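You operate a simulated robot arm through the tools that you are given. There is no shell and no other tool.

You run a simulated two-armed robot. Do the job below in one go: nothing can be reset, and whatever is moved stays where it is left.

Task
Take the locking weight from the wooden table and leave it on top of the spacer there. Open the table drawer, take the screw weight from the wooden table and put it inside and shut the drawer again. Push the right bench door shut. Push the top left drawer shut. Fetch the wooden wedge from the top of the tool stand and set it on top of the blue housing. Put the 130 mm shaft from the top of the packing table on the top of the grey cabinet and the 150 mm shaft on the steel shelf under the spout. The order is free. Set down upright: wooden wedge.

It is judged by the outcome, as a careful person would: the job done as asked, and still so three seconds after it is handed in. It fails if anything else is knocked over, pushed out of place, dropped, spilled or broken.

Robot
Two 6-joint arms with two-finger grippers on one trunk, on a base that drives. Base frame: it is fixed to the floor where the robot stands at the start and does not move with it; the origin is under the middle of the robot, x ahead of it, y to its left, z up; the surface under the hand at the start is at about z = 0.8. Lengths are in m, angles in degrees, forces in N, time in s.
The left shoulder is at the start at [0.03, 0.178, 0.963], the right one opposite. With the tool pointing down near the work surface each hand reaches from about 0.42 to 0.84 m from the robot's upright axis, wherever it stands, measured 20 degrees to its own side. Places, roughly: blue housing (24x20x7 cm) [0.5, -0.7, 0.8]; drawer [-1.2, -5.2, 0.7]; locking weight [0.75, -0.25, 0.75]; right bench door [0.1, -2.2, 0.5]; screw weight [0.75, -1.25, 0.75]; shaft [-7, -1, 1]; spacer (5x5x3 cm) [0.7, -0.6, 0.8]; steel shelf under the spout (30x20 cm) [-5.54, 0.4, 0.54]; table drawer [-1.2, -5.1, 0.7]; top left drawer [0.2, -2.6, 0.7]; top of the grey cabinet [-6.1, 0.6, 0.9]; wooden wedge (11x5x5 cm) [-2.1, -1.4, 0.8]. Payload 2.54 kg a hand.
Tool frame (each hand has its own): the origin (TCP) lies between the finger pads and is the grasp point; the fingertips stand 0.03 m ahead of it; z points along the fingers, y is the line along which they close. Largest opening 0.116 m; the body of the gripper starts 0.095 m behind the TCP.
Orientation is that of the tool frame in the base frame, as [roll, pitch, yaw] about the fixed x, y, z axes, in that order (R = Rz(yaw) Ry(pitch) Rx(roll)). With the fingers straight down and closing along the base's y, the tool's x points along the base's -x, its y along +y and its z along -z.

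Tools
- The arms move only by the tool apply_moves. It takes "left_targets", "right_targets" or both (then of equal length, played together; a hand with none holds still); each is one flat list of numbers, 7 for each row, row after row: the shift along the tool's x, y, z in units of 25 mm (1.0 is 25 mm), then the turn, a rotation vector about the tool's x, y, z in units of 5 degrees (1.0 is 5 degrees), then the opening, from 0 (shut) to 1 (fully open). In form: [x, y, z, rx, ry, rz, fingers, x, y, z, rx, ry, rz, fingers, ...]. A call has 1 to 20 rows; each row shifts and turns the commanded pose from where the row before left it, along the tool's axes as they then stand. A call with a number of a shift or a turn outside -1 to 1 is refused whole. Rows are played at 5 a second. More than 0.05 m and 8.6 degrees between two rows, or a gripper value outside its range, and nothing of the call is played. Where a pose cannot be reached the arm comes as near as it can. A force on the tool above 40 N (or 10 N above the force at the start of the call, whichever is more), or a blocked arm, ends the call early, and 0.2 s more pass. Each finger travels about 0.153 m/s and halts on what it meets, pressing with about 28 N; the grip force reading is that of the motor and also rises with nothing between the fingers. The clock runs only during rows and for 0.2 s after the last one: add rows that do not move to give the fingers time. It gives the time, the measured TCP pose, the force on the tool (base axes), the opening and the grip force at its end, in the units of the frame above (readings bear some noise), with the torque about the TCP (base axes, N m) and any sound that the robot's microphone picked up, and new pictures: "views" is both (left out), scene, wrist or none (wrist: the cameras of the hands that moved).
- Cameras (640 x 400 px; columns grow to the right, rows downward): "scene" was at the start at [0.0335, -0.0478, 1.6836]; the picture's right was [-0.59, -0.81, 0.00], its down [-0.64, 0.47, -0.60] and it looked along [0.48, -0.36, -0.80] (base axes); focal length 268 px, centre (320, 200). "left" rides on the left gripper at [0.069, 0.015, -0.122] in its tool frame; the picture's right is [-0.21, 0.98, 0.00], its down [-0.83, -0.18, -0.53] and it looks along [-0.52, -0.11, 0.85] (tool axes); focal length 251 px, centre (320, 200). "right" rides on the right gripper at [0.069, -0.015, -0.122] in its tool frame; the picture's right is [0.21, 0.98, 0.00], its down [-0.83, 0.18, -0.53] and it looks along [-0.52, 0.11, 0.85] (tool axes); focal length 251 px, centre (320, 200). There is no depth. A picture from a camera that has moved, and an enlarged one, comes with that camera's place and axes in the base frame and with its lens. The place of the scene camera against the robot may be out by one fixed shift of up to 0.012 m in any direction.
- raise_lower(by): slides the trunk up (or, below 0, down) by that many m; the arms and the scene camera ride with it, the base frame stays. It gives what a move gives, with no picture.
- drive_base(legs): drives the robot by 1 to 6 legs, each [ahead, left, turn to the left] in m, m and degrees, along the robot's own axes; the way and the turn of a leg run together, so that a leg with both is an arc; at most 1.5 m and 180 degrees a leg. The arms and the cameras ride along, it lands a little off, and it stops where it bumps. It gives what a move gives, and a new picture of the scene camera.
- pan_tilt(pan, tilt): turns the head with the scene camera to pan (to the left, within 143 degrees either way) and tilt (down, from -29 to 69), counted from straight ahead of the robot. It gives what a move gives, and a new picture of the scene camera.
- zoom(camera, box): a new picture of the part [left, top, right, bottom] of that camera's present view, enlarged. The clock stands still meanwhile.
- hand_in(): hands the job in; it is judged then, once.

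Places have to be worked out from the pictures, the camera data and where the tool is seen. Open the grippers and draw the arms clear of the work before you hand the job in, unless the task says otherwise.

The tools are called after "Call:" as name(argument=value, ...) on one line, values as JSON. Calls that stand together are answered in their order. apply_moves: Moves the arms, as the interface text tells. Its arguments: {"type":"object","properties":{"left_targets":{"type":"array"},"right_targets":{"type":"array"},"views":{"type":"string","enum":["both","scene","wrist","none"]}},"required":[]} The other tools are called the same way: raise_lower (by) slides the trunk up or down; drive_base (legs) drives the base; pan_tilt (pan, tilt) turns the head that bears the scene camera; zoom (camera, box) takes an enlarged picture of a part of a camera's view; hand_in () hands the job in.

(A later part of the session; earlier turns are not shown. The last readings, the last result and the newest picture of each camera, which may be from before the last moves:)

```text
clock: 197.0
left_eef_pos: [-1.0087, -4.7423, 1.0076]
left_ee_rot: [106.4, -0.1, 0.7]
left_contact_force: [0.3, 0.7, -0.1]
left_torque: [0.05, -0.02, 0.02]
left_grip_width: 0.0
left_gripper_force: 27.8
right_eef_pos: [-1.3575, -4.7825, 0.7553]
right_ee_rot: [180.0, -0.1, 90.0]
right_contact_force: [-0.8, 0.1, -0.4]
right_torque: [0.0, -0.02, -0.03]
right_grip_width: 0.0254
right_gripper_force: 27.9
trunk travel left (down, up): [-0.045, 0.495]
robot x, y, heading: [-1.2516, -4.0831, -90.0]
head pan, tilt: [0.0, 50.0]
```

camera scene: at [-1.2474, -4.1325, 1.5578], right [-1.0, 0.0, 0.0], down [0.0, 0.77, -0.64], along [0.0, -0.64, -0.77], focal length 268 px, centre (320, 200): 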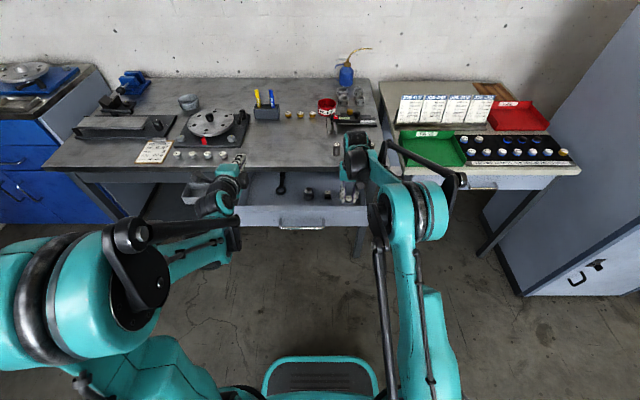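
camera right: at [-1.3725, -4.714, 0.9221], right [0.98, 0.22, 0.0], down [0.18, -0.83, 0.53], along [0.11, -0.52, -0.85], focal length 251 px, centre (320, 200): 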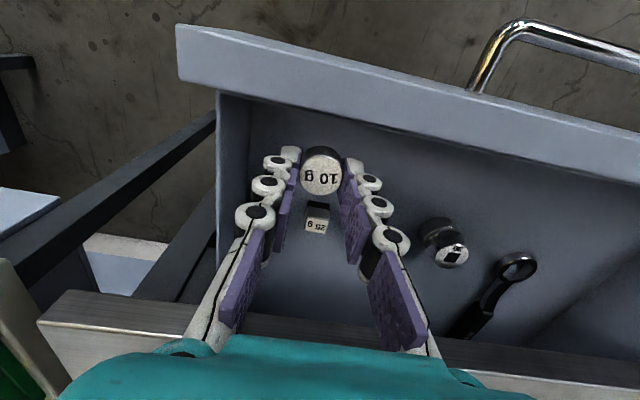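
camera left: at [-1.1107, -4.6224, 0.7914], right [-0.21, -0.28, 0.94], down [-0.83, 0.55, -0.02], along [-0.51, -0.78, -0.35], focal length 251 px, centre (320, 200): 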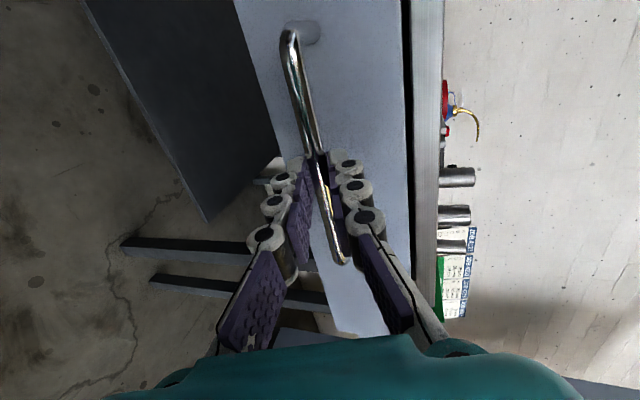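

Call:
apply_moves(right_targets=[0, 0, 0.08, 0, 0, 0, 0.1, 0, 0, 0.08, 0, 0, 0, 0.1, 0, 0, 0.08, 0, 0, 0, 0.1, 0, 0, 0, 0, 0, 0, 0.1], views="wrist")

Call:
zoom(camera="scene", box=[300, 160, 400, 240])

```text
clock: 198.0
left_eef_pos: [-1.0096, -4.7428, 1.0073]
left_ee_rot: [106.4, 0.0, 0.7]
left_contact_force: [0.5, -0.4, 0.6]
left_torque: [0.01, 0.03, 0.01]
left_grip_width: 0.0002
left_gripper_force: 28.5
right_eef_pos: [-1.3571, -4.7822, 0.7495]
right_ee_rot: [180.0, 0.0, 90.1]
right_contact_force: [-0.1, -0.5, 0.0]
right_torque: [-0.01, 0.0, -0.02]
right_grip_width: 0.0256
right_gripper_force: 28.1
trunk travel left (down, up): [-0.045, 0.495]
robot x, y, heading: [-1.2504, -4.0819, -90.0]
head pan, tilt: [0.0, 50.0]
camera right: at [-1.3726, -4.7135, 0.8719], right [0.98, 0.22, 0.0], down [0.18, -0.83, 0.53], along [0.11, -0.52, -0.85], focal length 251 px, centre (320, 200)
```

right: 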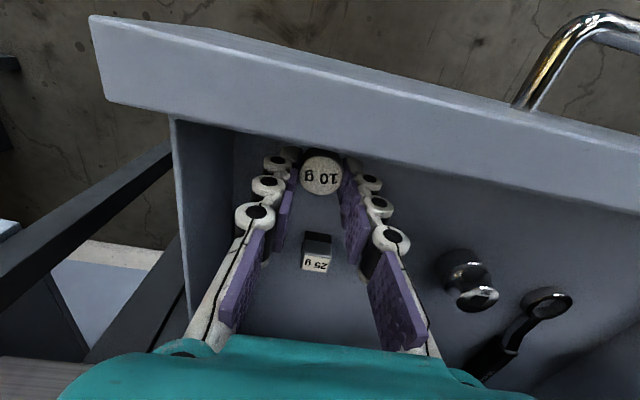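

```text
5.00 times, centred on (350, 200) of scene
camera zoom: at [-1.2474, -4.1326, 1.5578], right [-1.0, 0.0, 0.0], down [0.0, 0.77, -0.64], along [0.0, -0.64, -0.77], focal length 1340 px, centre (170, 200)
```

zoom: 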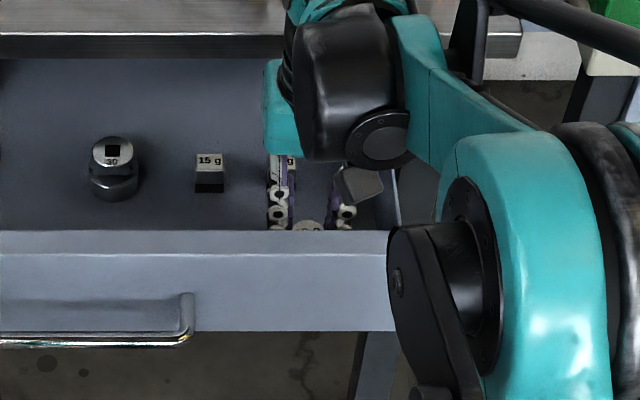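

Triangulating the cube shows the floor is lower (~0.69). I continue down.

Call:
apply_moves(right_targets=[0, 0, 0.12, 0, 0, 0, 0.1, 0, 0, 0.12, 0, 0, 0, 0.1, 0, 0, 0.12, 0, 0, 0, 0.1, 0, 0, 0.08, 0, 0, 0, 0.1, 0, 0, 0, 0, 0, 0, 0.1], views="none")

```text
clock: 199.2
left_eef_pos: [-1.0104, -4.7419, 1.0081]
left_ee_rot: [106.4, -0.1, 0.8]
left_contact_force: [-0.3, 0.0, -0.5]
left_torque: [-0.01, 0.0, 0.0]
left_grip_width: 0.0003
left_gripper_force: 28.1
right_eef_pos: [-1.3572, -4.7824, 0.7378]
right_ee_rot: [180.0, 0.0, 90.0]
right_contact_force: [0.6, 0.4, 1.0]
right_torque: [0.01, 0.03, 0.02]
right_grip_width: 0.0255
right_gripper_force: 28.6
trunk travel left (down, up): [-0.045, 0.495]
robot x, y, heading: [-1.2534, -4.0802, -89.8]
head pan, tilt: [0.0, 50.0]
```

Call:
apply_moves(right_targets=[0, 0, 0.06, 0, 0, 0, 0.1, 0, 0, 0.06, 0, 0, 0, 0.1, 0, 0, 0.06, 0, 0, 0, 0.1, 0, 0, 0, 0, 0, 0, 0.1], views="none")

```text
clock: 200.2
left_eef_pos: [-1.0088, -4.7416, 1.0068]
left_ee_rot: [106.4, -0.1, 0.8]
left_contact_force: [0.5, 0.3, -0.5]
left_torque: [0.0, 0.02, 0.02]
left_grip_width: 0.0001
left_gripper_force: 27.8
right_eef_pos: [-1.3581, -4.7825, 0.7344]
right_ee_rot: [-180.0, 0.0, 90.1]
right_contact_force: [0.1, -1.0, 0.2]
right_torque: [0.0, -0.04, -0.03]
right_grip_width: 0.0257
right_gripper_force: 28.2
trunk travel left (down, up): [-0.045, 0.495]
robot x, y, heading: [-1.2506, -4.0819, -89.9]
head pan, tilt: [0.0, 50.0]
```

Call:
apply_moves(right_targets=[0, 0, 0.06, 0, 0, 0, 0.1, 0, 0, 0.06, 0, 0, 0, 0.1, 0, 0, 0.06, 0, 0, 0, 0.1, 0, 0, 0, 0, 0, 0, 0.1], views="none")

```text
clock: 201.2
left_eef_pos: [-1.0095, -4.743, 1.0074]
left_ee_rot: [106.4, -0.1, 0.7]
left_contact_force: [0.7, -0.5, 0.4]
left_torque: [0.05, 0.01, 0.01]
left_grip_width: 0.0
left_gripper_force: 28.3
right_eef_pos: [-1.3573, -4.7829, 0.7287]
right_ee_rot: [-180.0, 0.1, 90.0]
right_contact_force: [-0.6, 0.5, 0.5]
right_torque: [-0.04, 0.02, 0.01]
right_grip_width: 0.0258
right_gripper_force: 28.3
trunk travel left (down, up): [-0.045, 0.495]
robot x, y, heading: [-1.2477, -4.0778, -89.9]
head pan, tilt: [0.0, 50.0]
```

No contact yet; I check the wrist picture before continuing.

Call:
apply_moves(right_targets=[0, 0, 0.08, 0, 0, 0, 0.1, 0, 0, 0, 0, 0, 0, 0.1], views="wrist")

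Call:
zoom(camera="right", box=[200, 100, 440, 300])

```text
clock: 201.8
left_eef_pos: [-1.01, -4.7413, 1.0082]
left_ee_rot: [106.2, -0.1, 0.7]
left_contact_force: [0.1, 0.9, 0.7]
left_torque: [0.03, 0.03, -0.04]
left_grip_width: 0.0
left_gripper_force: 28.4
right_eef_pos: [-1.3593, -4.7817, 0.7279]
right_ee_rot: [-180.0, -0.1, 90.1]
right_contact_force: [-0.4, 0.5, 7.3]
right_torque: [-0.01, 0.0, 0.02]
right_grip_width: 0.0255
right_gripper_force: 28.6
trunk travel left (down, up): [-0.045, 0.495]
robot x, y, heading: [-1.2517, -4.079, -89.9]
head pan, tilt: [0.0, 50.0]
camera right: at [-1.3725, -4.7135, 0.8502], right [0.98, 0.22, 0.0], down [0.18, -0.83, 0.53], along [0.11, -0.52, -0.85], focal length 251 px, centre (320, 200)
```

right: 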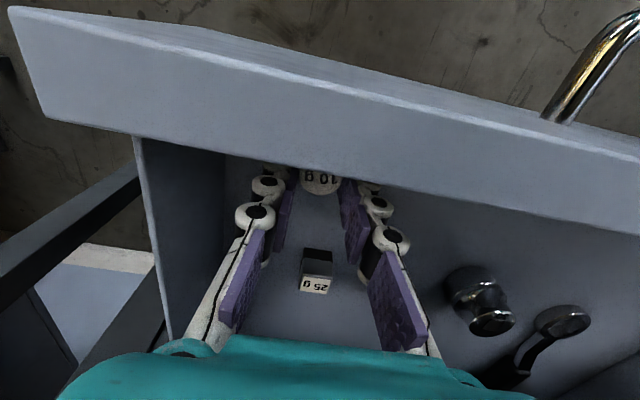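

```text
2.00 times, centred on (320, 200) of right
camera zoom: at [-1.3725, -4.7135, 0.8502], right [0.98, 0.22, 0.0], down [0.18, -0.83, 0.53], along [0.11, -0.52, -0.85], focal length 503 px, centre (320, 200)
```

zoom: 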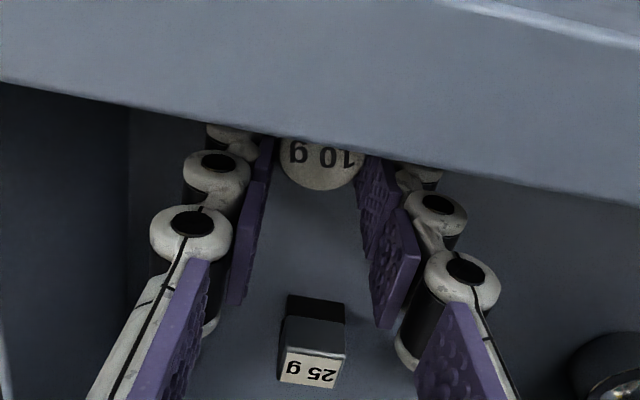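

Contact (7 N): the weight is on the drawer floor. I open the fingers gradually.

Call:
apply_moves(right_targets=[0, 0, 0, 0, 0, 0, 0.24, 0, 0, 0, 0, 0, 0, 0.3, 0, 0, 0, 0, 0, 0, 0.38, 0, 0, 0, 0, 0, 0, 0.42, 0, 0, 0, 0, 0, 0, 0.42], views="wrist")

```text
clock: 203.0
left_eef_pos: [-1.0082, -4.7425, 1.0072]
left_ee_rot: [106.4, -0.1, 0.7]
left_contact_force: [-0.2, 0.3, -0.1]
left_torque: [0.0, -0.02, 0.02]
left_grip_width: 0.0
left_gripper_force: 28.4
right_eef_pos: [-1.3582, -4.7835, 0.7273]
right_ee_rot: [-179.9, 0.0, 90.0]
right_contact_force: [0.1, 0.5, 0.4]
right_torque: [0.03, -0.01, 0.0]
right_grip_width: 0.0487
right_gripper_force: 0.1
trunk travel left (down, up): [-0.045, 0.495]
robot x, y, heading: [-1.252, -4.0831, -89.9]
head pan, tilt: [0.0, 50.0]
camera right: at [-1.3725, -4.7138, 0.8496], right [0.98, 0.22, 0.0], down [0.18, -0.83, 0.53], along [0.11, -0.52, -0.85], focal length 251 px, centre (320, 200)
```

right: 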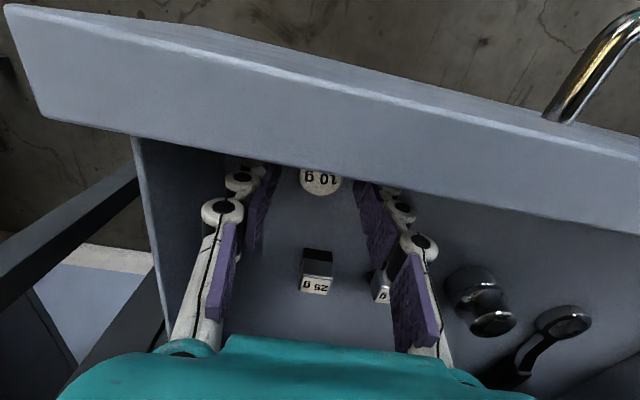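

The weight is released and standing on the drawer floor. I raise the right hand straight up out of the drawer.

Call:
apply_moves(right_targets=[0, 0, -0.5, 0, 0, 0, 0.42, 0, 0, -0.9, 0, 0, 0, 0.42, 0, 0, -0.9, 0, 0, 0, 0.42, 0, 0, -0.9, 0, 0, 0, 0.42, 0, 0, -0.9, 0, 0, 0, 0.42, 0, 0, -0.9, 0, 0, 0, 0.42, 0, 0, -0.9, 0, 0, 0, 0.42, 0, 0, -0.9, 0, 0, 0, 0.42, 0, 0, -0.9, 0, 0, 0, 0.42, 0.9, 0, -0.5, 0, 0, 0, 0.42, 0.9, -0.5, 0, 0, 0, 0, 0.42, 0.9, -0.5, 0, 0, 0, 0, 0.42, 0.9, -0.5, 0, 0, 0, 0, 0.42, 0.9, -0.5, 0, 0, 0, 0, 0.42, 0.9, -0.5, 0, 0, 0, 0, 0.42, 0.9, -0.5, 0, 0, 0, 0, 0.42, 0.9, -0.5, 0, 0, 0, 0, 0.42, 0.9, -0.5, 0, 0, 0, 0, 0.42], views="both")

Call:
zoom(camera="scene", box=[220, 140, 420, 265])

```text
clock: 206.8
left_eef_pos: [-1.01, -4.7408, 1.0078]
left_ee_rot: [106.3, -0.1, 0.6]
left_contact_force: [0.2, 0.0, 0.0]
left_torque: [0.03, 0.01, 0.0]
left_grip_width: 0.0
left_gripper_force: 27.5
right_eef_pos: [-1.4595, -4.5787, 0.9338]
right_ee_rot: [-180.0, -0.1, 90.1]
right_contact_force: [-0.3, 0.0, 1.4]
right_torque: [-0.01, 0.0, 0.01]
right_grip_width: 0.0486
right_gripper_force: 0.0
trunk travel left (down, up): [-0.045, 0.495]
robot x, y, heading: [-1.2513, -4.0794, -90.0]
head pan, tilt: [0.0, 50.0]
camera scene: at [-1.2477, -4.1318, 1.5578], right [-1.0, 0.0, 0.0], down [0.0, 0.77, -0.64], along [0.0, -0.64, -0.77], focal length 268 px, centre (320, 200)
camera right: at [-1.4737, -4.5096, 1.0557], right [0.98, 0.22, 0.0], down [0.18, -0.83, 0.53], along [0.11, -0.52, -0.85], focal length 251 px, centre (320, 200)
```

scene: 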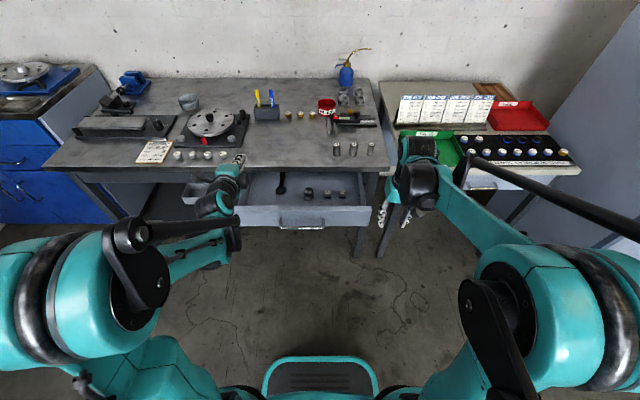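
right: 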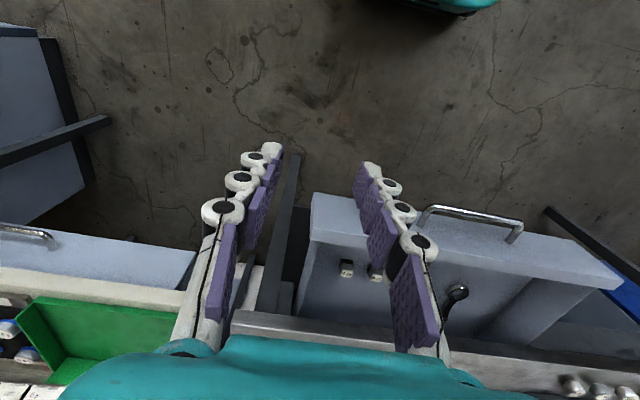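

```text
3.20 times, centred on (320, 202) of scene
camera zoom: at [-1.2477, -4.1318, 1.5578], right [-1.0, 0.0, 0.0], down [0.0, 0.77, -0.64], along [0.0, -0.64, -0.77], focal length 858 px, centre (320, 192)
```

zoom: 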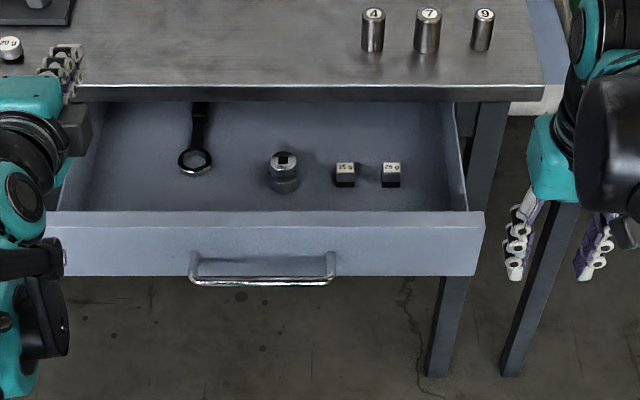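

The weight is inside (hidden behind the panel front). Now I shut the drawer: back off, lower the left hand (fingers closed, pointing forward) to the panel height beside the handle.

Call:
drive_base(legs=[[-0.28, 0, 0]])

Call:
zoom(camera="scene", box=[220, 100, 420, 225])

Call:
apply_moves(left_targets=[-0.178, -0.93, 0.823, 0, 0, 0, 0, -0.178, -0.93, 0.823, 0, 0, 0, 0, -0.178, -0.93, 0.823, 0, 0, 0, 0, -0.178, -0.93, 0.823, 0, 0, 0, 0, -0.178, -0.93, 0.823, 0, 0, 0, 0, -0.178, -0.93, 0.823, 0, 0, 0, 0, -0.178, -0.93, 0.823, 0, 0, 0, 0, -0.178, -0.93, 0.823, 0, 0, 0, 0, -0.178, -0.93, 0.823, 0, 0, 0, 0, 0, 0, 0, 0, 0, 0, 0], views="both")

```text
clock: 208.7
left_eef_pos: [-1.0094, -4.4605, 1.0083]
left_ee_rot: [106.2, -0.1, 0.7]
left_contact_force: [0.0, 0.5, 1.0]
left_torque: [0.04, 0.0, 0.02]
left_grip_width: 0.0
left_gripper_force: 27.8
right_eef_pos: [-1.4582, -4.2981, 0.9338]
right_ee_rot: [180.0, 0.1, 90.1]
right_contact_force: [0.7, -0.3, 1.0]
right_torque: [-0.01, 0.01, 0.01]
right_grip_width: 0.0486
right_gripper_force: 0.0
trunk travel left (down, up): [-0.045, 0.495]
robot x, y, heading: [-1.2505, -3.7998, -90.0]
head pan, tilt: [0.0, 50.0]
camera scene: at [-1.2479, -3.8502, 1.5578], right [-1.0, 0.0, 0.0], down [0.0, 0.77, -0.64], along [0.0, -0.64, -0.77], focal length 268 px, centre (320, 200)
```

scene: 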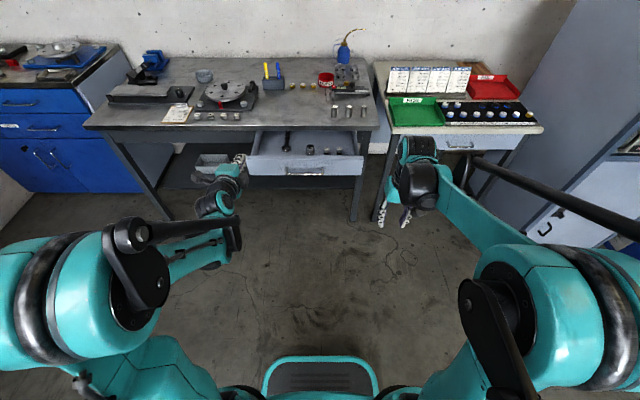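

```text
3.20 times, centred on (320, 162) of scene
camera zoom: at [-1.2479, -3.8502, 1.5578], right [-1.0, 0.0, 0.0], down [0.0, 0.77, -0.64], along [0.0, -0.64, -0.77], focal length 858 px, centre (320, 320)
```

zoom: 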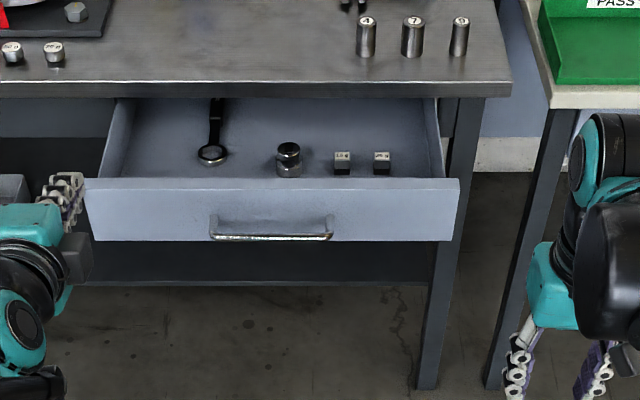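

```text
clock: 210.9
left_eef_pos: [-1.0486, -4.5805, 0.7524]
left_ee_rot: [106.3, -0.1, 0.7]
left_contact_force: [0.5, 0.6, 0.2]
left_torque: [0.01, 0.0, -0.01]
left_grip_width: 0.0002
left_gripper_force: 28.1
right_eef_pos: [-1.4585, -4.2989, 0.9331]
right_ee_rot: [-180.0, -0.1, 90.1]
right_contact_force: [-0.6, 0.4, 0.4]
right_torque: [0.0, -0.01, 0.04]
right_grip_width: 0.0486
right_gripper_force: 0.1
trunk travel left (down, up): [-0.045, 0.495]
robot x, y, heading: [-1.2494, -3.802, -89.9]
head pan, tilt: [0.0, 50.0]
camera scene: at [-1.248, -3.8513, 1.5578], right [-1.0, 0.0, 0.0], down [0.0, 0.77, -0.64], along [0.0, -0.64, -0.77], focal length 268 px, centre (320, 200)
camera left: at [-0.9805, -4.4658, 0.8027], right [-0.21, -0.28, 0.94], down [-0.83, 0.55, -0.03], along [-0.51, -0.79, -0.35], focal length 251 px, centre (320, 200)
```

scene: 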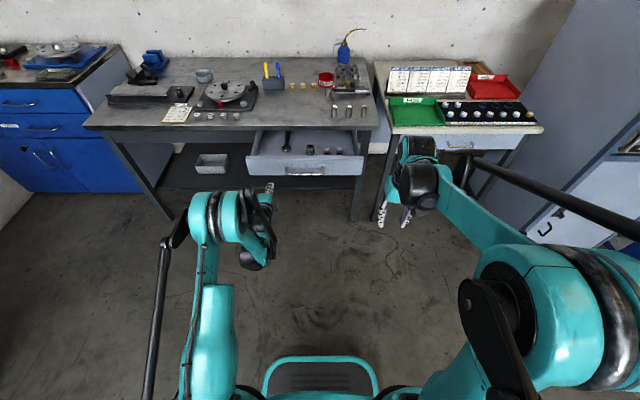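
left: 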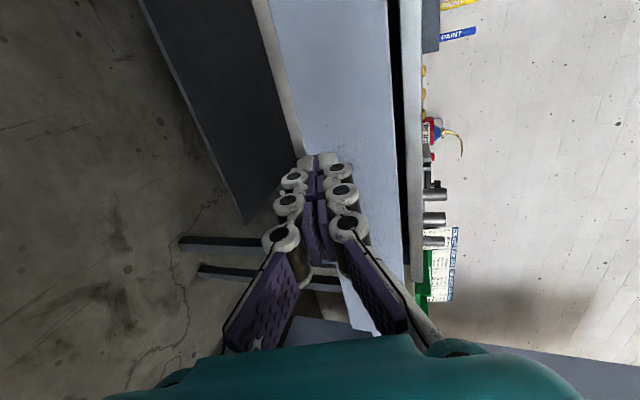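

Fingers are aimed at the middle of the panel's height, left of the handle. I drive ahead 0.2 m, pushing the drawer partly in.

Call:
drive_base(legs=[[0.12, 0, 0]])

Call:
drive_base(legs=[[0.08, 0, 0]])

Call:
apply_moves(left_targets=[0, 0, 0, 0, 0, 0, 0], views="wrist")

```text
clock: 212.2
left_eef_pos: [-1.0476, -4.6993, 0.7523]
left_ee_rot: [106.4, -0.1, 0.7]
left_contact_force: [-0.2, 0.5, -1.1]
left_torque: [-0.01, 0.01, 0.01]
left_grip_width: 0.0001
left_gripper_force: 27.9
right_eef_pos: [-1.4574, -4.4191, 0.9325]
right_ee_rot: [180.0, -0.1, 90.3]
right_contact_force: [-0.5, -0.4, 0.0]
right_torque: [0.06, 0.0, -0.01]
right_grip_width: 0.0487
right_gripper_force: 0.0
trunk travel left (down, up): [-0.045, 0.495]
robot x, y, heading: [-1.2514, -3.9201, -89.6]
head pan, tilt: [0.0, 50.0]
camera scene: at [-1.2476, -3.9724, 1.5577], right [-1.0, 0.0, 0.0], down [0.0, 0.77, -0.64], along [0.0, -0.64, -0.77], focal length 268 px, centre (320, 200)
```

scene: 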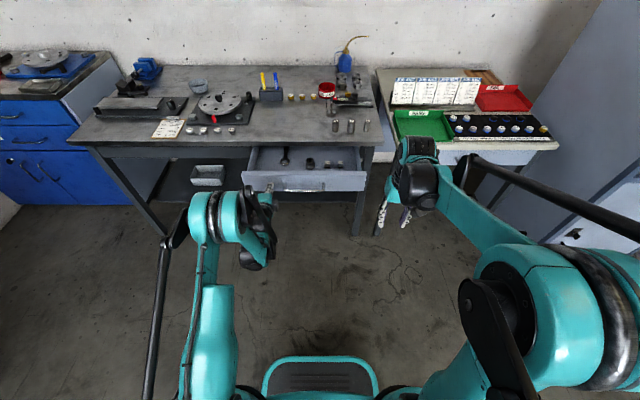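

```text
clock: 213.2
left_eef_pos: [-1.0477, -4.7807, 0.7529]
left_ee_rot: [106.4, -0.1, 0.7]
left_contact_force: [0.1, -0.5, -0.9]
left_torque: [0.0, -0.03, -0.01]
left_grip_width: 0.0
left_gripper_force: 27.6
right_eef_pos: [-1.4598, -4.4986, 0.9343]
right_ee_rot: [179.9, -0.1, 90.1]
right_contact_force: [-0.6, -0.6, -0.3]
right_torque: [0.06, 0.0, 0.03]
right_grip_width: 0.0488
right_gripper_force: 0.1
trunk travel left (down, up): [-0.045, 0.495]
robot x, y, heading: [-1.2512, -4.0018, -90.2]
head pan, tilt: [0.0, 50.0]
camera scene: at [-1.2474, -4.052, 1.5577], right [-1.0, 0.0, 0.0], down [0.0, 0.77, -0.64], along [0.0, -0.64, -0.77], focal length 268 px, centre (320, 200)
```

scene: 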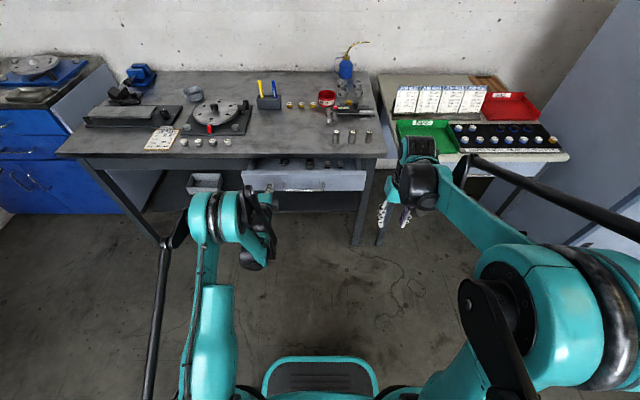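

```text
clock: 213.6
left_eef_pos: [-1.0472, -4.7797, 0.7529]
left_ee_rot: [106.4, -0.1, 0.6]
left_contact_force: [-0.5, 0.0, -0.1]
left_torque: [-0.03, -0.01, -0.02]
left_grip_width: 0.0
left_gripper_force: 28.1
right_eef_pos: [-1.4581, -4.497, 0.9344]
right_ee_rot: [-180.0, 0.0, 90.1]
right_contact_force: [0.0, 0.7, 0.2]
right_torque: [0.01, -0.01, 0.0]
right_grip_width: 0.0489
right_gripper_force: 0.0
trunk travel left (down, up): [-0.045, 0.495]
robot x, y, heading: [-1.2509, -3.999, -89.9]
head pan, tilt: [0.0, 50.0]
camera left: at [-0.9797, -4.6647, 0.8026], right [-0.21, -0.28, 0.94], down [-0.83, 0.55, -0.03], along [-0.51, -0.79, -0.35], focal length 251 px, centre (320, 200)
```

left: 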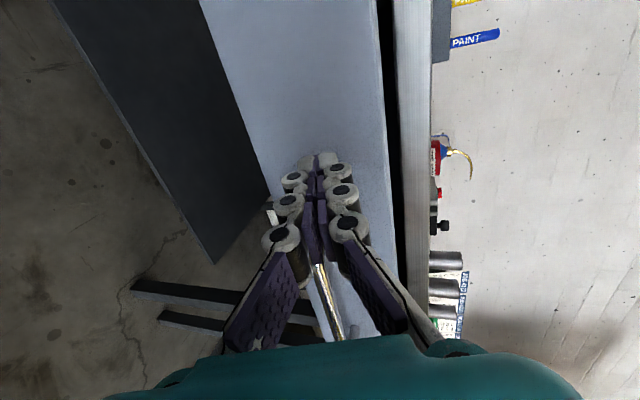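

The drawer is going in. I push the rest with the arm, stopping on resistance.

Call:
apply_moves(left_targets=[0, 0.17, 0.58, 0, 0, 0, 0, 0, 0.17, 0.58, 0, 0, 0, 0, 0, 0.17, 0.58, 0, 0, 0, 0, 0, 0.17, 0.58, 0, 0, 0, 0, 0, 0.17, 0.58, 0, 0, 0, 0, 0, 0.17, 0.58, 0, 0, 0, 0, 0, 0.11, 0.38, 0, 0, 0, 0, 0, 0.11, 0.38, 0, 0, 0, 0, 0, 0.11, 0.38, 0, 0, 0, 0], views="both")

Call:
zoom(camera="scene", box=[220, 110, 420, 235])

```text
clock: 215.6
left_eef_pos: [-1.0448, -4.9001, 0.7535]
left_ee_rot: [106.3, -0.1, 0.6]
left_contact_force: [0.3, 0.0, 0.2]
left_torque: [-0.03, -0.01, 0.01]
left_grip_width: 0.0002
left_gripper_force: 28.2
right_eef_pos: [-1.4575, -4.4979, 0.9321]
right_ee_rot: [-179.9, 0.0, 90.1]
right_contact_force: [-0.1, 0.0, 0.8]
right_torque: [0.02, 0.04, -0.06]
right_grip_width: 0.0487
right_gripper_force: 0.0
trunk travel left (down, up): [-0.045, 0.495]
robot x, y, heading: [-1.2528, -4.0022, -89.9]
head pan, tilt: [0.0, 50.0]
camera scene: at [-1.2474, -4.0505, 1.5578], right [-1.0, 0.0, 0.0], down [0.0, 0.77, -0.64], along [0.0, -0.64, -0.77], focal length 268 px, centre (320, 200)
camera left: at [-0.9779, -4.7854, 0.8022], right [-0.21, -0.28, 0.94], down [-0.83, 0.55, -0.03], along [-0.51, -0.79, -0.35], focal length 251 px, centre (320, 200)
```

scene: 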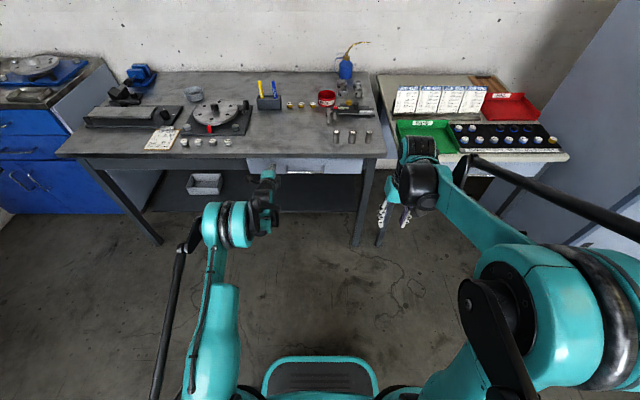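
left: 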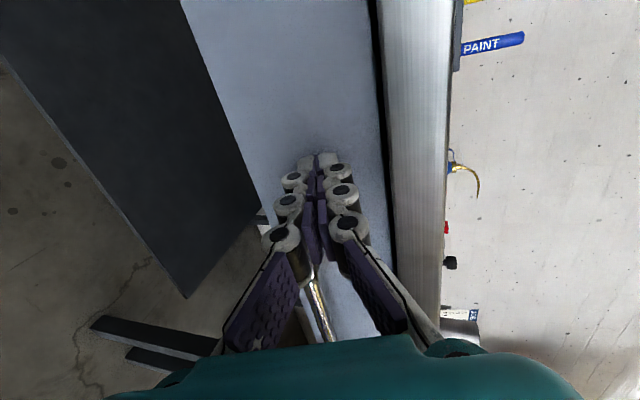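

```text
3.20 times, centred on (320, 172) of scene
camera zoom: at [-1.2474, -4.0505, 1.5578], right [-1.0, 0.0, 0.0], down [0.0, 0.77, -0.64], along [0.0, -0.64, -0.77], focal length 858 px, centre (320, 288)
```

zoom: 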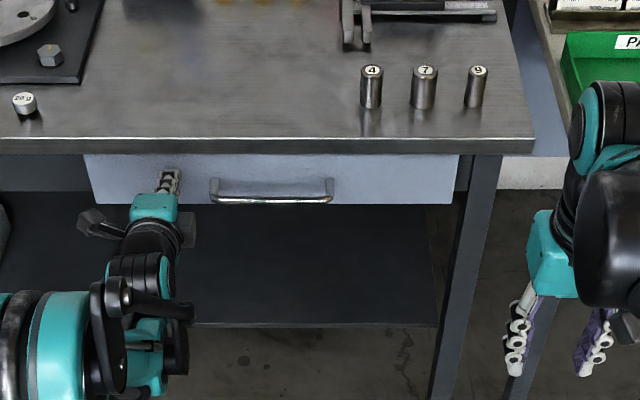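

Nearly closed; no stop felt yet. A few more small pushes.

Call:
apply_moves(left_targets=[0, 0.11, 0.38, 0, 0, 0, 0, 0, 0.11, 0.38, 0, 0, 0, 0, 0, 0.11, 0.38, 0, 0, 0, 0, 0, 0.11, 0.38, 0, 0, 0, 0], views="both")

Call:
zoom(camera="scene", box=[220, 110, 420, 235])

```text
clock: 216.4
left_eef_pos: [-1.0467, -4.92, 0.7532]
left_ee_rot: [106.6, -0.1, 0.7]
left_contact_force: [-1.4, 18.2, 7.5]
left_torque: [-0.18, 0.03, -0.13]
left_grip_width: 0.0002
left_gripper_force: 27.9
right_eef_pos: [-1.4574, -4.4963, 0.9346]
right_ee_rot: [-180.0, 0.1, 90.2]
right_contact_force: [-0.5, 0.0, -0.3]
right_torque: [0.02, 0.0, -0.02]
right_grip_width: 0.0487
right_gripper_force: 0.0
trunk travel left (down, up): [-0.045, 0.495]
robot x, y, heading: [-1.2528, -3.9983, -89.4]
head pan, tilt: [0.0, 50.0]
stopped in row 3 (left hand): the force on the tool passed its limit at 51 N (the readings are from after the stop); the commanded pose is now the measured one
camera scene: at [-1.248, -4.0464, 1.558], right [-1.0, 0.0, 0.0], down [0.0, 0.76, -0.64], along [0.0, -0.64, -0.76], focal length 268 px, centre (320, 200)
camera left: at [-0.9779, -4.8056, 0.8029], right [-0.21, -0.28, 0.94], down [-0.83, 0.55, -0.02], along [-0.51, -0.78, -0.35], focal length 251 px, centre (320, 200)
```

scene: 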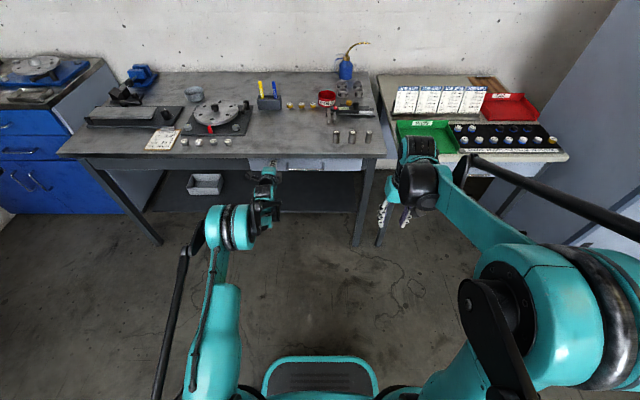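
left: 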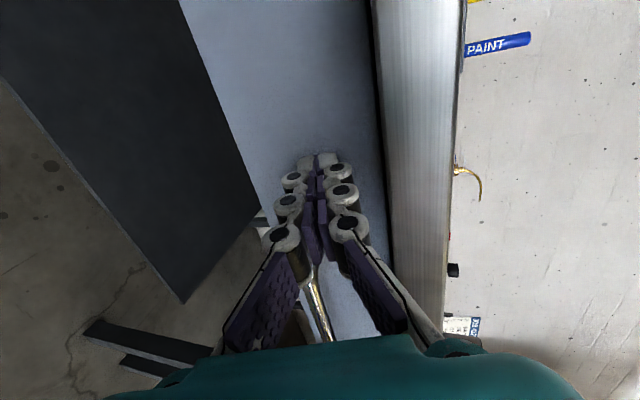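

```text
3.20 times, centred on (320, 172) of scene
camera zoom: at [-1.248, -4.0464, 1.558], right [-1.0, 0.0, 0.0], down [0.0, 0.76, -0.64], along [0.0, -0.64, -0.76], focal length 858 px, centre (320, 288)
```

zoom: 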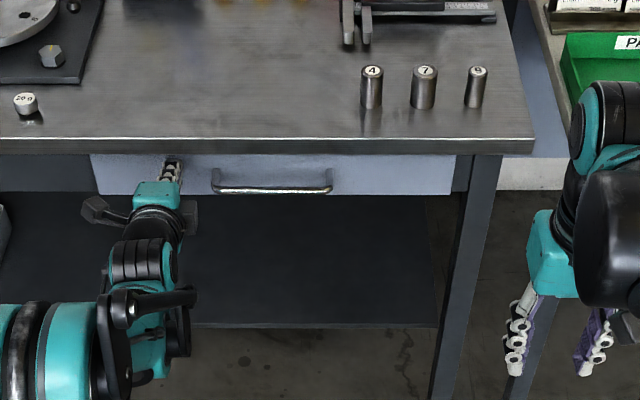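

Firm stop — the drawer is shut. I withdraw the left hand and drive back, then compare with the original look.

Call:
apply_moves(left_targets=[0, -0.17, -0.58, 0, 0, 0, 0, 0, -0.23, -0.77, 0, 0, 0, 0, 0, -0.23, -0.77, 0, 0, 0, 0, 0, -0.23, -0.77, 0, 0, 0, 0, 0, -0.23, -0.77, 0, 0, 0, 0], views="none")

Call:
drive_base(legs=[[-0.5, 0, 0]])

Call:
zoom(camera="scene", box=[180, 40, 440, 200])

```text
clock: 217.6
left_eef_pos: [-1.0476, -4.8265, 0.752]
left_ee_rot: [106.6, -0.2, 0.6]
left_contact_force: [-0.3, 0.2, -0.1]
left_torque: [-0.01, 0.0, 0.02]
left_grip_width: 0.0
left_gripper_force: 27.5
right_eef_pos: [-1.4593, -4.4973, 0.9327]
right_ee_rot: [-179.9, 0.1, 90.1]
right_contact_force: [0.0, -0.1, 0.5]
right_torque: [-0.01, 0.02, -0.02]
right_grip_width: 0.0486
right_gripper_force: 0.1
trunk travel left (down, up): [-0.045, 0.495]
robot x, y, heading: [-1.2517, -3.9982, -89.8]
head pan, tilt: [0.0, 50.0]
```

```text
clock: 220.5
left_eef_pos: [-1.0474, -4.3264, 0.7512]
left_ee_rot: [106.6, -0.1, 0.9]
left_contact_force: [0.1, -0.8, -0.4]
left_torque: [-0.02, 0.03, -0.01]
left_grip_width: 0.0
left_gripper_force: 27.7
right_eef_pos: [-1.4581, -3.9983, 0.934]
right_ee_rot: [-180.0, 0.0, 90.3]
right_contact_force: [0.3, -0.1, -0.3]
right_torque: [-0.04, 0.02, -0.01]
right_grip_width: 0.0487
right_gripper_force: 0.1
trunk travel left (down, up): [-0.045, 0.495]
robot x, y, heading: [-1.2552, -3.4948, -89.8]
head pan, tilt: [0.0, 50.0]
camera scene: at [-1.2494, -3.5497, 1.5578], right [-1.0, -0.01, 0.0], down [0.0, 0.77, -0.64], along [0.0, -0.64, -0.77], focal length 268 px, centre (320, 200)
```

scene: 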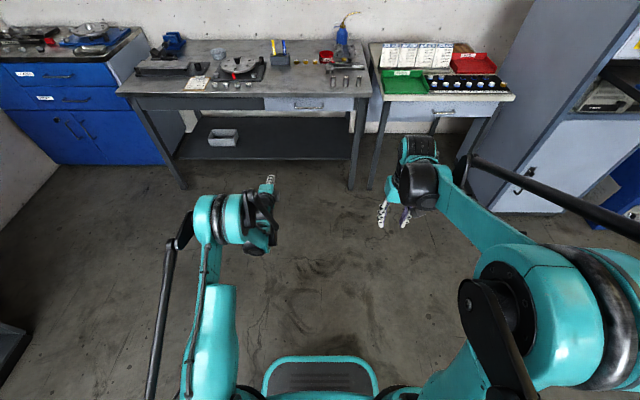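

```text
2.46 times, centred on (310, 120) of scene
camera zoom: at [-1.2494, -3.5497, 1.5578], right [-1.0, -0.01, 0.0], down [0.0, 0.77, -0.64], along [0.0, -0.64, -0.77], focal length 660 px, centre (345, 397)
```

zoom: 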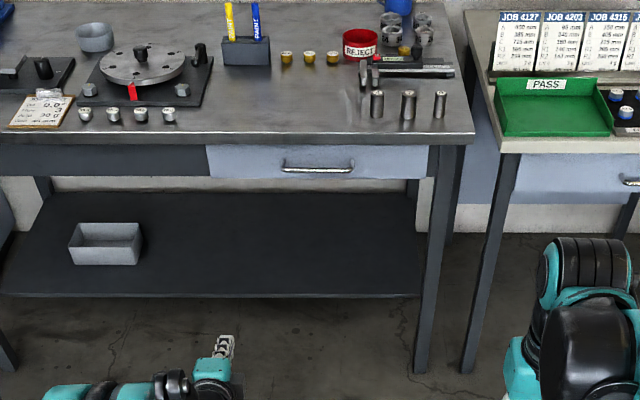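

Drawer is shut as at the start and nothing on the table has moved. I raise the trunk back and return the left hand to pointing down.

Call:
raise_lower(by=0.13)

Call:
apply_moves(left_targets=[0, 0, 0, 0, 0, -1, 0, 0, 0, 0, 0, 0, -1, 0, 0, 0, 0, 0, 0, -1, 0, 0, 0, 0, 0, 0, -1, 0, 0, 0, 0, 0, 0, -1, 0, 0, 0, 0, 0, 0, -1, 0, 0, 0, 0, 0, 0, -1, 0, 0, 0, 0, 0, 0, -1, 0, 0, 0, 0, 0, 0, -1, 0, 0, 0, 0, 0, 0, -1, 0, 0, 0, 0, 0, 0, -1, 0, 0, 0, 0, 0, 0, -1, 0, 0, 0, 0, 0, 0, -1, 0, 0, 0, 0, 0, 0, -1, 0, 0, 0, 0, 0, 0, -1, 0, 0, 0, 0, 0, 0, -1, 0, 0, 0, 0, 0, 0, -1, 0, 0, 0, 0, 0, 0, -1, 0], views="none")

Call:
apply_moves(left_targets=[0, 0, 0, 0, 1, 0, 0, 0, 0, 0, 0, 1, 0, 0, 0, 0, 0, 0, 1, 0, 0, 0, 0, 0, 0, 1, 0, 0, 0, 0, 0, 0, 1, 0, 0, 0, 0, 0, 0, 1, 0, 0, 0, 0, 0, 0, 1, 0, 0, 0, 0, 0, 0, 1, 0, 0, 0, 0, 0, 0, 1, 0, 0.3, 0, 0, 0, 0, 1, 0, 0.5, 0, 0, 0, 0, 1, 0, 0.5, 0, 0, 0, 0, 1, 0, 0.5, 0, 0, 0, 0, 1, 0, 0.5, 0, 0, 0, 0, 1, 0, 0.5, 0, 0, 0, 0, 1, 0, 0.5, 0, 0, 0, 0, 0, 0], views="scene")

```text
clock: 222.1
left_eef_pos: [-1.0465, -4.3275, 0.88]
left_ee_rot: [106.7, -0.1, 0.9]
left_contact_force: [-0.2, 0.5, -1.0]
left_torque: [0.0, -0.03, 0.0]
left_grip_width: 0.0001
left_gripper_force: 28.2
right_eef_pos: [-1.4584, -3.9984, 1.0632]
right_ee_rot: [-179.9, 0.0, 90.3]
right_contact_force: [-0.2, 0.5, 0.0]
right_torque: [0.03, 0.0, 0.0]
right_grip_width: 0.0488
right_gripper_force: 0.1
trunk travel left (down, up): [-0.175, 0.365]
robot x, y, heading: [-1.255, -3.5001, -89.7]
head pan, tilt: [0.0, 50.0]
```

```text
clock: 225.9
left_eef_pos: [-1.0475, -4.3279, 0.8809]
left_ee_rot: [179.8, 73.3, 90.6]
left_contact_force: [0.7, -0.5, 0.1]
left_torque: [0.01, 0.0, 0.0]
left_grip_width: 0.0004
left_gripper_force: 27.7
right_eef_pos: [-1.4588, -3.9986, 1.0643]
right_ee_rot: [-179.9, 0.1, 90.3]
right_contact_force: [0.7, 0.0, -0.4]
right_torque: [-0.01, -0.01, -0.03]
right_grip_width: 0.049
right_gripper_force: 0.0
trunk travel left (down, up): [-0.175, 0.365]
robot x, y, heading: [-1.2541, -3.5002, -89.8]
head pan, tilt: [0.0, 50.0]
```

```text
refused: targets must hold 7 numbers for each row
```

I miscounted; pitch is 73°, so I send 14 rows of 5° plus a remainder, retracting slightly on the way.

Call:
apply_moves(left_targets=[0, 0, 0, 0, 1, 0, 0, 0, 0, 0, 0, 1, 0, 0, 0, 0, 0, 0, 1, 0, 0, 0, 0, 0, 0, 1, 0, 0, 0, 0, 0, 0, 1, 0, 0, 0, 0, 0, 0, 1, 0, 0, 0, 0, 0, 0, 1, 0, 0, 0, 0, 0, 0, 1, 0, 0, 0, 0, -0.5, 0, 1, 0, 0, 0, 0, -0.5, 0, 1, 0, 0, 0, 0, -0.5, 0, 1, 0, 0, 0, 0, -0.5, 0, 1, 0, 0, 0.5, 0, -0.5, 0, 1, 0, 0, 0.5, 0, -0.5, 0, 1, 0, 0, 0.8, 0, -0.5, 0, 0.66, 0, 0, 1, 0, -0.5, 0, 0, 0, 0, 1, 0, -0.5, 0, 0, 0, 0, 1, 0, 0, 0, 0, 0, 0, 1, 0, 0, 0, 0, 0, 0], views="scene")

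```text
clock: 229.9
left_eef_pos: [-1.0498, -4.1545, 0.9821]
left_ee_rot: [179.9, 0.0, 91.0]
left_contact_force: [0.0, 0.5, 0.6]
left_torque: [0.01, -0.01, -0.02]
left_grip_width: 0.0002
left_gripper_force: 28.7
right_eef_pos: [-1.4599, -3.9979, 1.0647]
right_ee_rot: [179.9, 0.1, 90.2]
right_contact_force: [0.8, -0.2, -0.4]
right_torque: [-0.03, -0.03, -0.01]
right_grip_width: 0.0487
right_gripper_force: 0.0
trunk travel left (down, up): [-0.175, 0.365]
robot x, y, heading: [-1.2522, -3.4946, -89.6]
head pan, tilt: [0.0, 50.0]
camera scene: at [-1.2495, -3.5493, 1.6878], right [-1.0, -0.01, 0.0], down [0.0, 0.77, -0.64], along [0.0, -0.64, -0.77], focal length 268 px, centre (320, 200)
```

scene: 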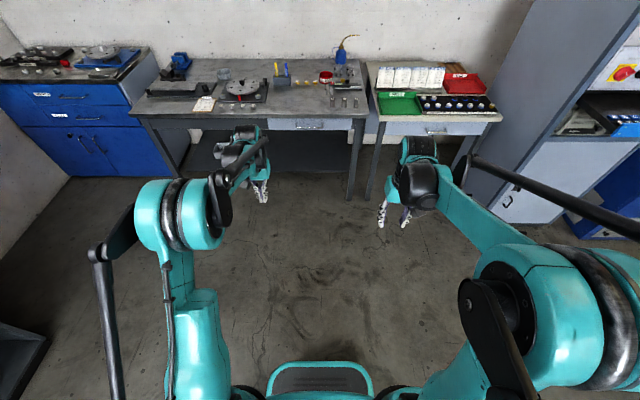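

I retract the left hand and then drive back north along the free aisle to about (-1.0,-0.6), turning to face -x.

Call:
apply_moves(left_targets=[1, 0, -0.3, 0, 0, 0, 0.3, 1, 0, -0.3, 0, 0, 0, 0.5, 1, 0, -0.3, 0, 0, 0, 0.5, 1, 0, -0.3, 0, 0, 0, 0.5, 1, 0, -0.3, 0, 0, 0, 0.5, 1, 0, -0.3, 0, 0, 0, 0.5], views="none")

Call:
drive_base(legs=[[-1.45, 0.25, 0], [-1.4, 0, 0], [0, 0, -90]])

Call:
pan_tilt(pan=0, tilt=15)

```text
clock: 231.3
left_eef_pos: [-1.0513, -4.0041, 1.0277]
left_ee_rot: [180.0, 0.0, 90.9]
left_contact_force: [-0.1, 0.4, -0.5]
left_torque: [0.02, -0.03, 0.02]
left_grip_width: 0.0582
left_gripper_force: 0.0
right_eef_pos: [-1.4577, -3.9974, 1.0635]
right_ee_rot: [-180.0, 0.2, 90.3]
right_contact_force: [-0.6, -0.8, -0.2]
right_torque: [-0.01, 0.0, -0.01]
right_grip_width: 0.0486
right_gripper_force: 0.1
trunk travel left (down, up): [-0.175, 0.365]
robot x, y, heading: [-1.255, -3.5013, -89.7]
head pan, tilt: [0.0, 50.0]
```

```text
clock: 249.0
left_eef_pos: [-1.5037, -0.8455, 1.0278]
left_ee_rot: [179.8, 0.0, 0.3]
left_contact_force: [0.1, -0.5, 0.2]
left_torque: [-0.02, 0.0, -0.01]
left_grip_width: 0.0578
left_gripper_force: 0.0
right_eef_pos: [-1.4915, -0.4401, 1.063]
right_ee_rot: [180.0, 0.0, -0.4]
right_contact_force: [0.2, -0.8, -1.4]
right_torque: [-0.01, 0.0, -0.02]
right_grip_width: 0.0487
right_gripper_force: 0.1
trunk travel left (down, up): [-0.175, 0.365]
robot x, y, heading: [-0.9909, -0.6498, 179.8]
head pan, tilt: [0.0, 50.0]
camera scene: at [-1.0382, -0.6542, 1.6878], right [0.01, 1.0, 0.0], down [0.77, 0.0, -0.64], along [-0.64, 0.0, -0.77], focal length 268 px, centre (320, 200)
```

scene: 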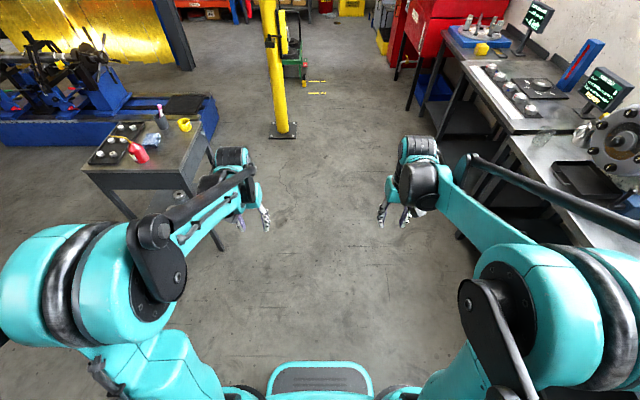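

```text
clock: 250.0
left_eef_pos: [-1.5032, -0.847, 1.0271]
left_ee_rot: [179.9, 0.1, 0.2]
left_contact_force: [-0.2, -0.8, 0.2]
left_torque: [0.03, -0.05, 0.03]
left_grip_width: 0.058
left_gripper_force: 0.0
right_eef_pos: [-1.4918, -0.4391, 1.0629]
right_ee_rot: [-179.9, 0.0, -0.2]
right_contact_force: [0.0, 0.6, 0.0]
right_torque: [-0.01, 0.02, 0.0]
right_grip_width: 0.0486
right_gripper_force: 0.1
trunk travel left (down, up): [-0.175, 0.365]
robot x, y, heading: [-0.996, -0.6499, 179.8]
head pan, tilt: [0.0, 15.0]
camera scene: at [-1.0547, -0.6543, 1.7414], right [0.01, 1.0, 0.0], down [0.26, 0.0, -0.97], along [-0.97, 0.01, -0.26], focal length 268 px, centre (320, 200)
```

scene: 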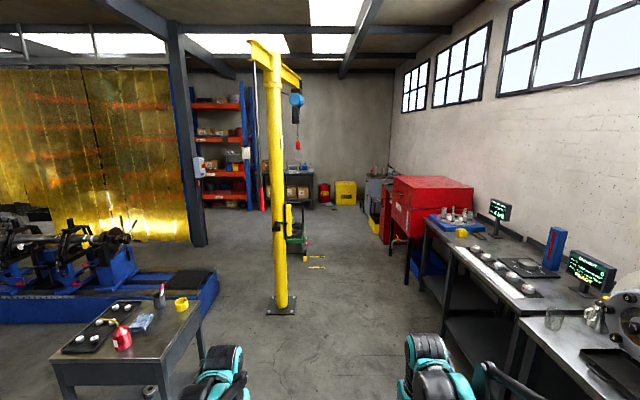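

The corridor along y≈-0.3 (between the yellow column and the benches) looks free. I zoom in on the far end.

Call:
zoom(camera="scene", box=[250, 140, 410, 270])

Call:
drive_base(legs=[[1.4, -0.3, 0], [1.4, 0, 0]])

Call:
zoom(camera="scene", box=[200, 140, 440, 290])

```text
3.08 times, centred on (330, 205) of scene
camera zoom: at [-1.0547, -0.6543, 1.7414], right [0.01, 1.0, 0.0], down [0.26, 0.0, -0.97], along [-0.97, 0.01, -0.26], focal length 825 px, centre (289, 185)
```

zoom: 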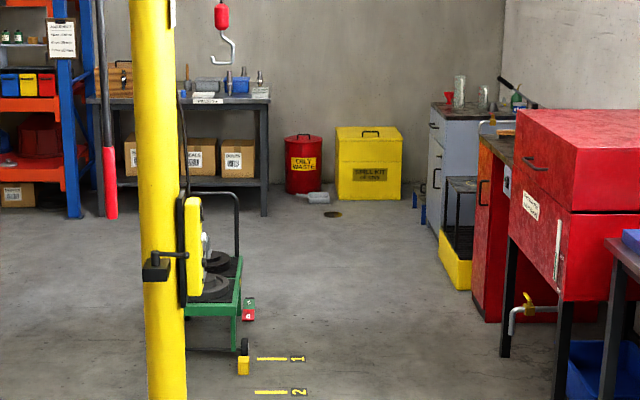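

```text
clock: 263.6
left_eef_pos: [-4.275, -0.5222, 1.0269]
left_ee_rot: [179.9, -0.1, 0.2]
left_contact_force: [0.3, 0.5, 0.0]
left_torque: [0.01, -0.02, 0.0]
left_grip_width: 0.0582
left_gripper_force: 0.2
right_eef_pos: [-4.2622, -0.1159, 1.0636]
right_ee_rot: [-179.9, -0.1, -0.5]
right_contact_force: [0.4, -1.5, -0.7]
right_torque: [0.03, 0.01, -0.02]
right_grip_width: 0.0488
right_gripper_force: 0.1
trunk travel left (down, up): [-0.175, 0.365]
robot x, y, heading: [-3.7635, -0.3275, 179.4]
head pan, tilt: [0.0, 15.0]
camera scene: at [-3.8255, -0.3301, 1.7415], right [0.01, 1.0, 0.0], down [0.26, 0.0, -0.97], along [-0.97, 0.01, -0.26], focal length 268 px, centre (320, 200)
```

scene: 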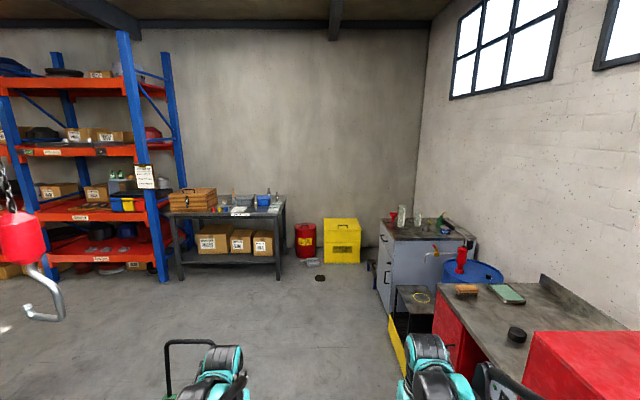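

```text
2.67 times, centred on (320, 215) of scene
camera zoom: at [-3.8255, -0.3301, 1.7415], right [0.01, 1.0, 0.0], down [0.26, 0.0, -0.97], along [-0.97, 0.01, -0.26], focal length 715 px, centre (320, 160)
```

zoom: 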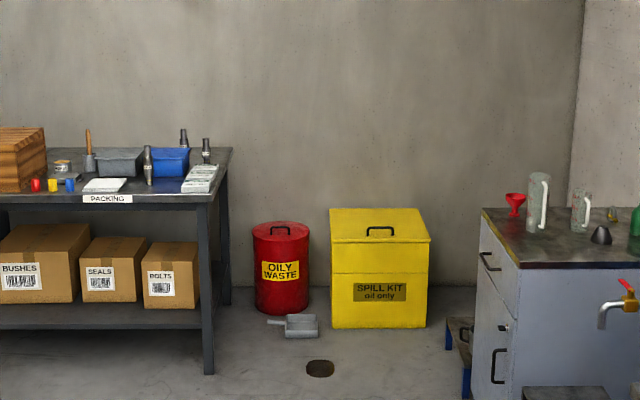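

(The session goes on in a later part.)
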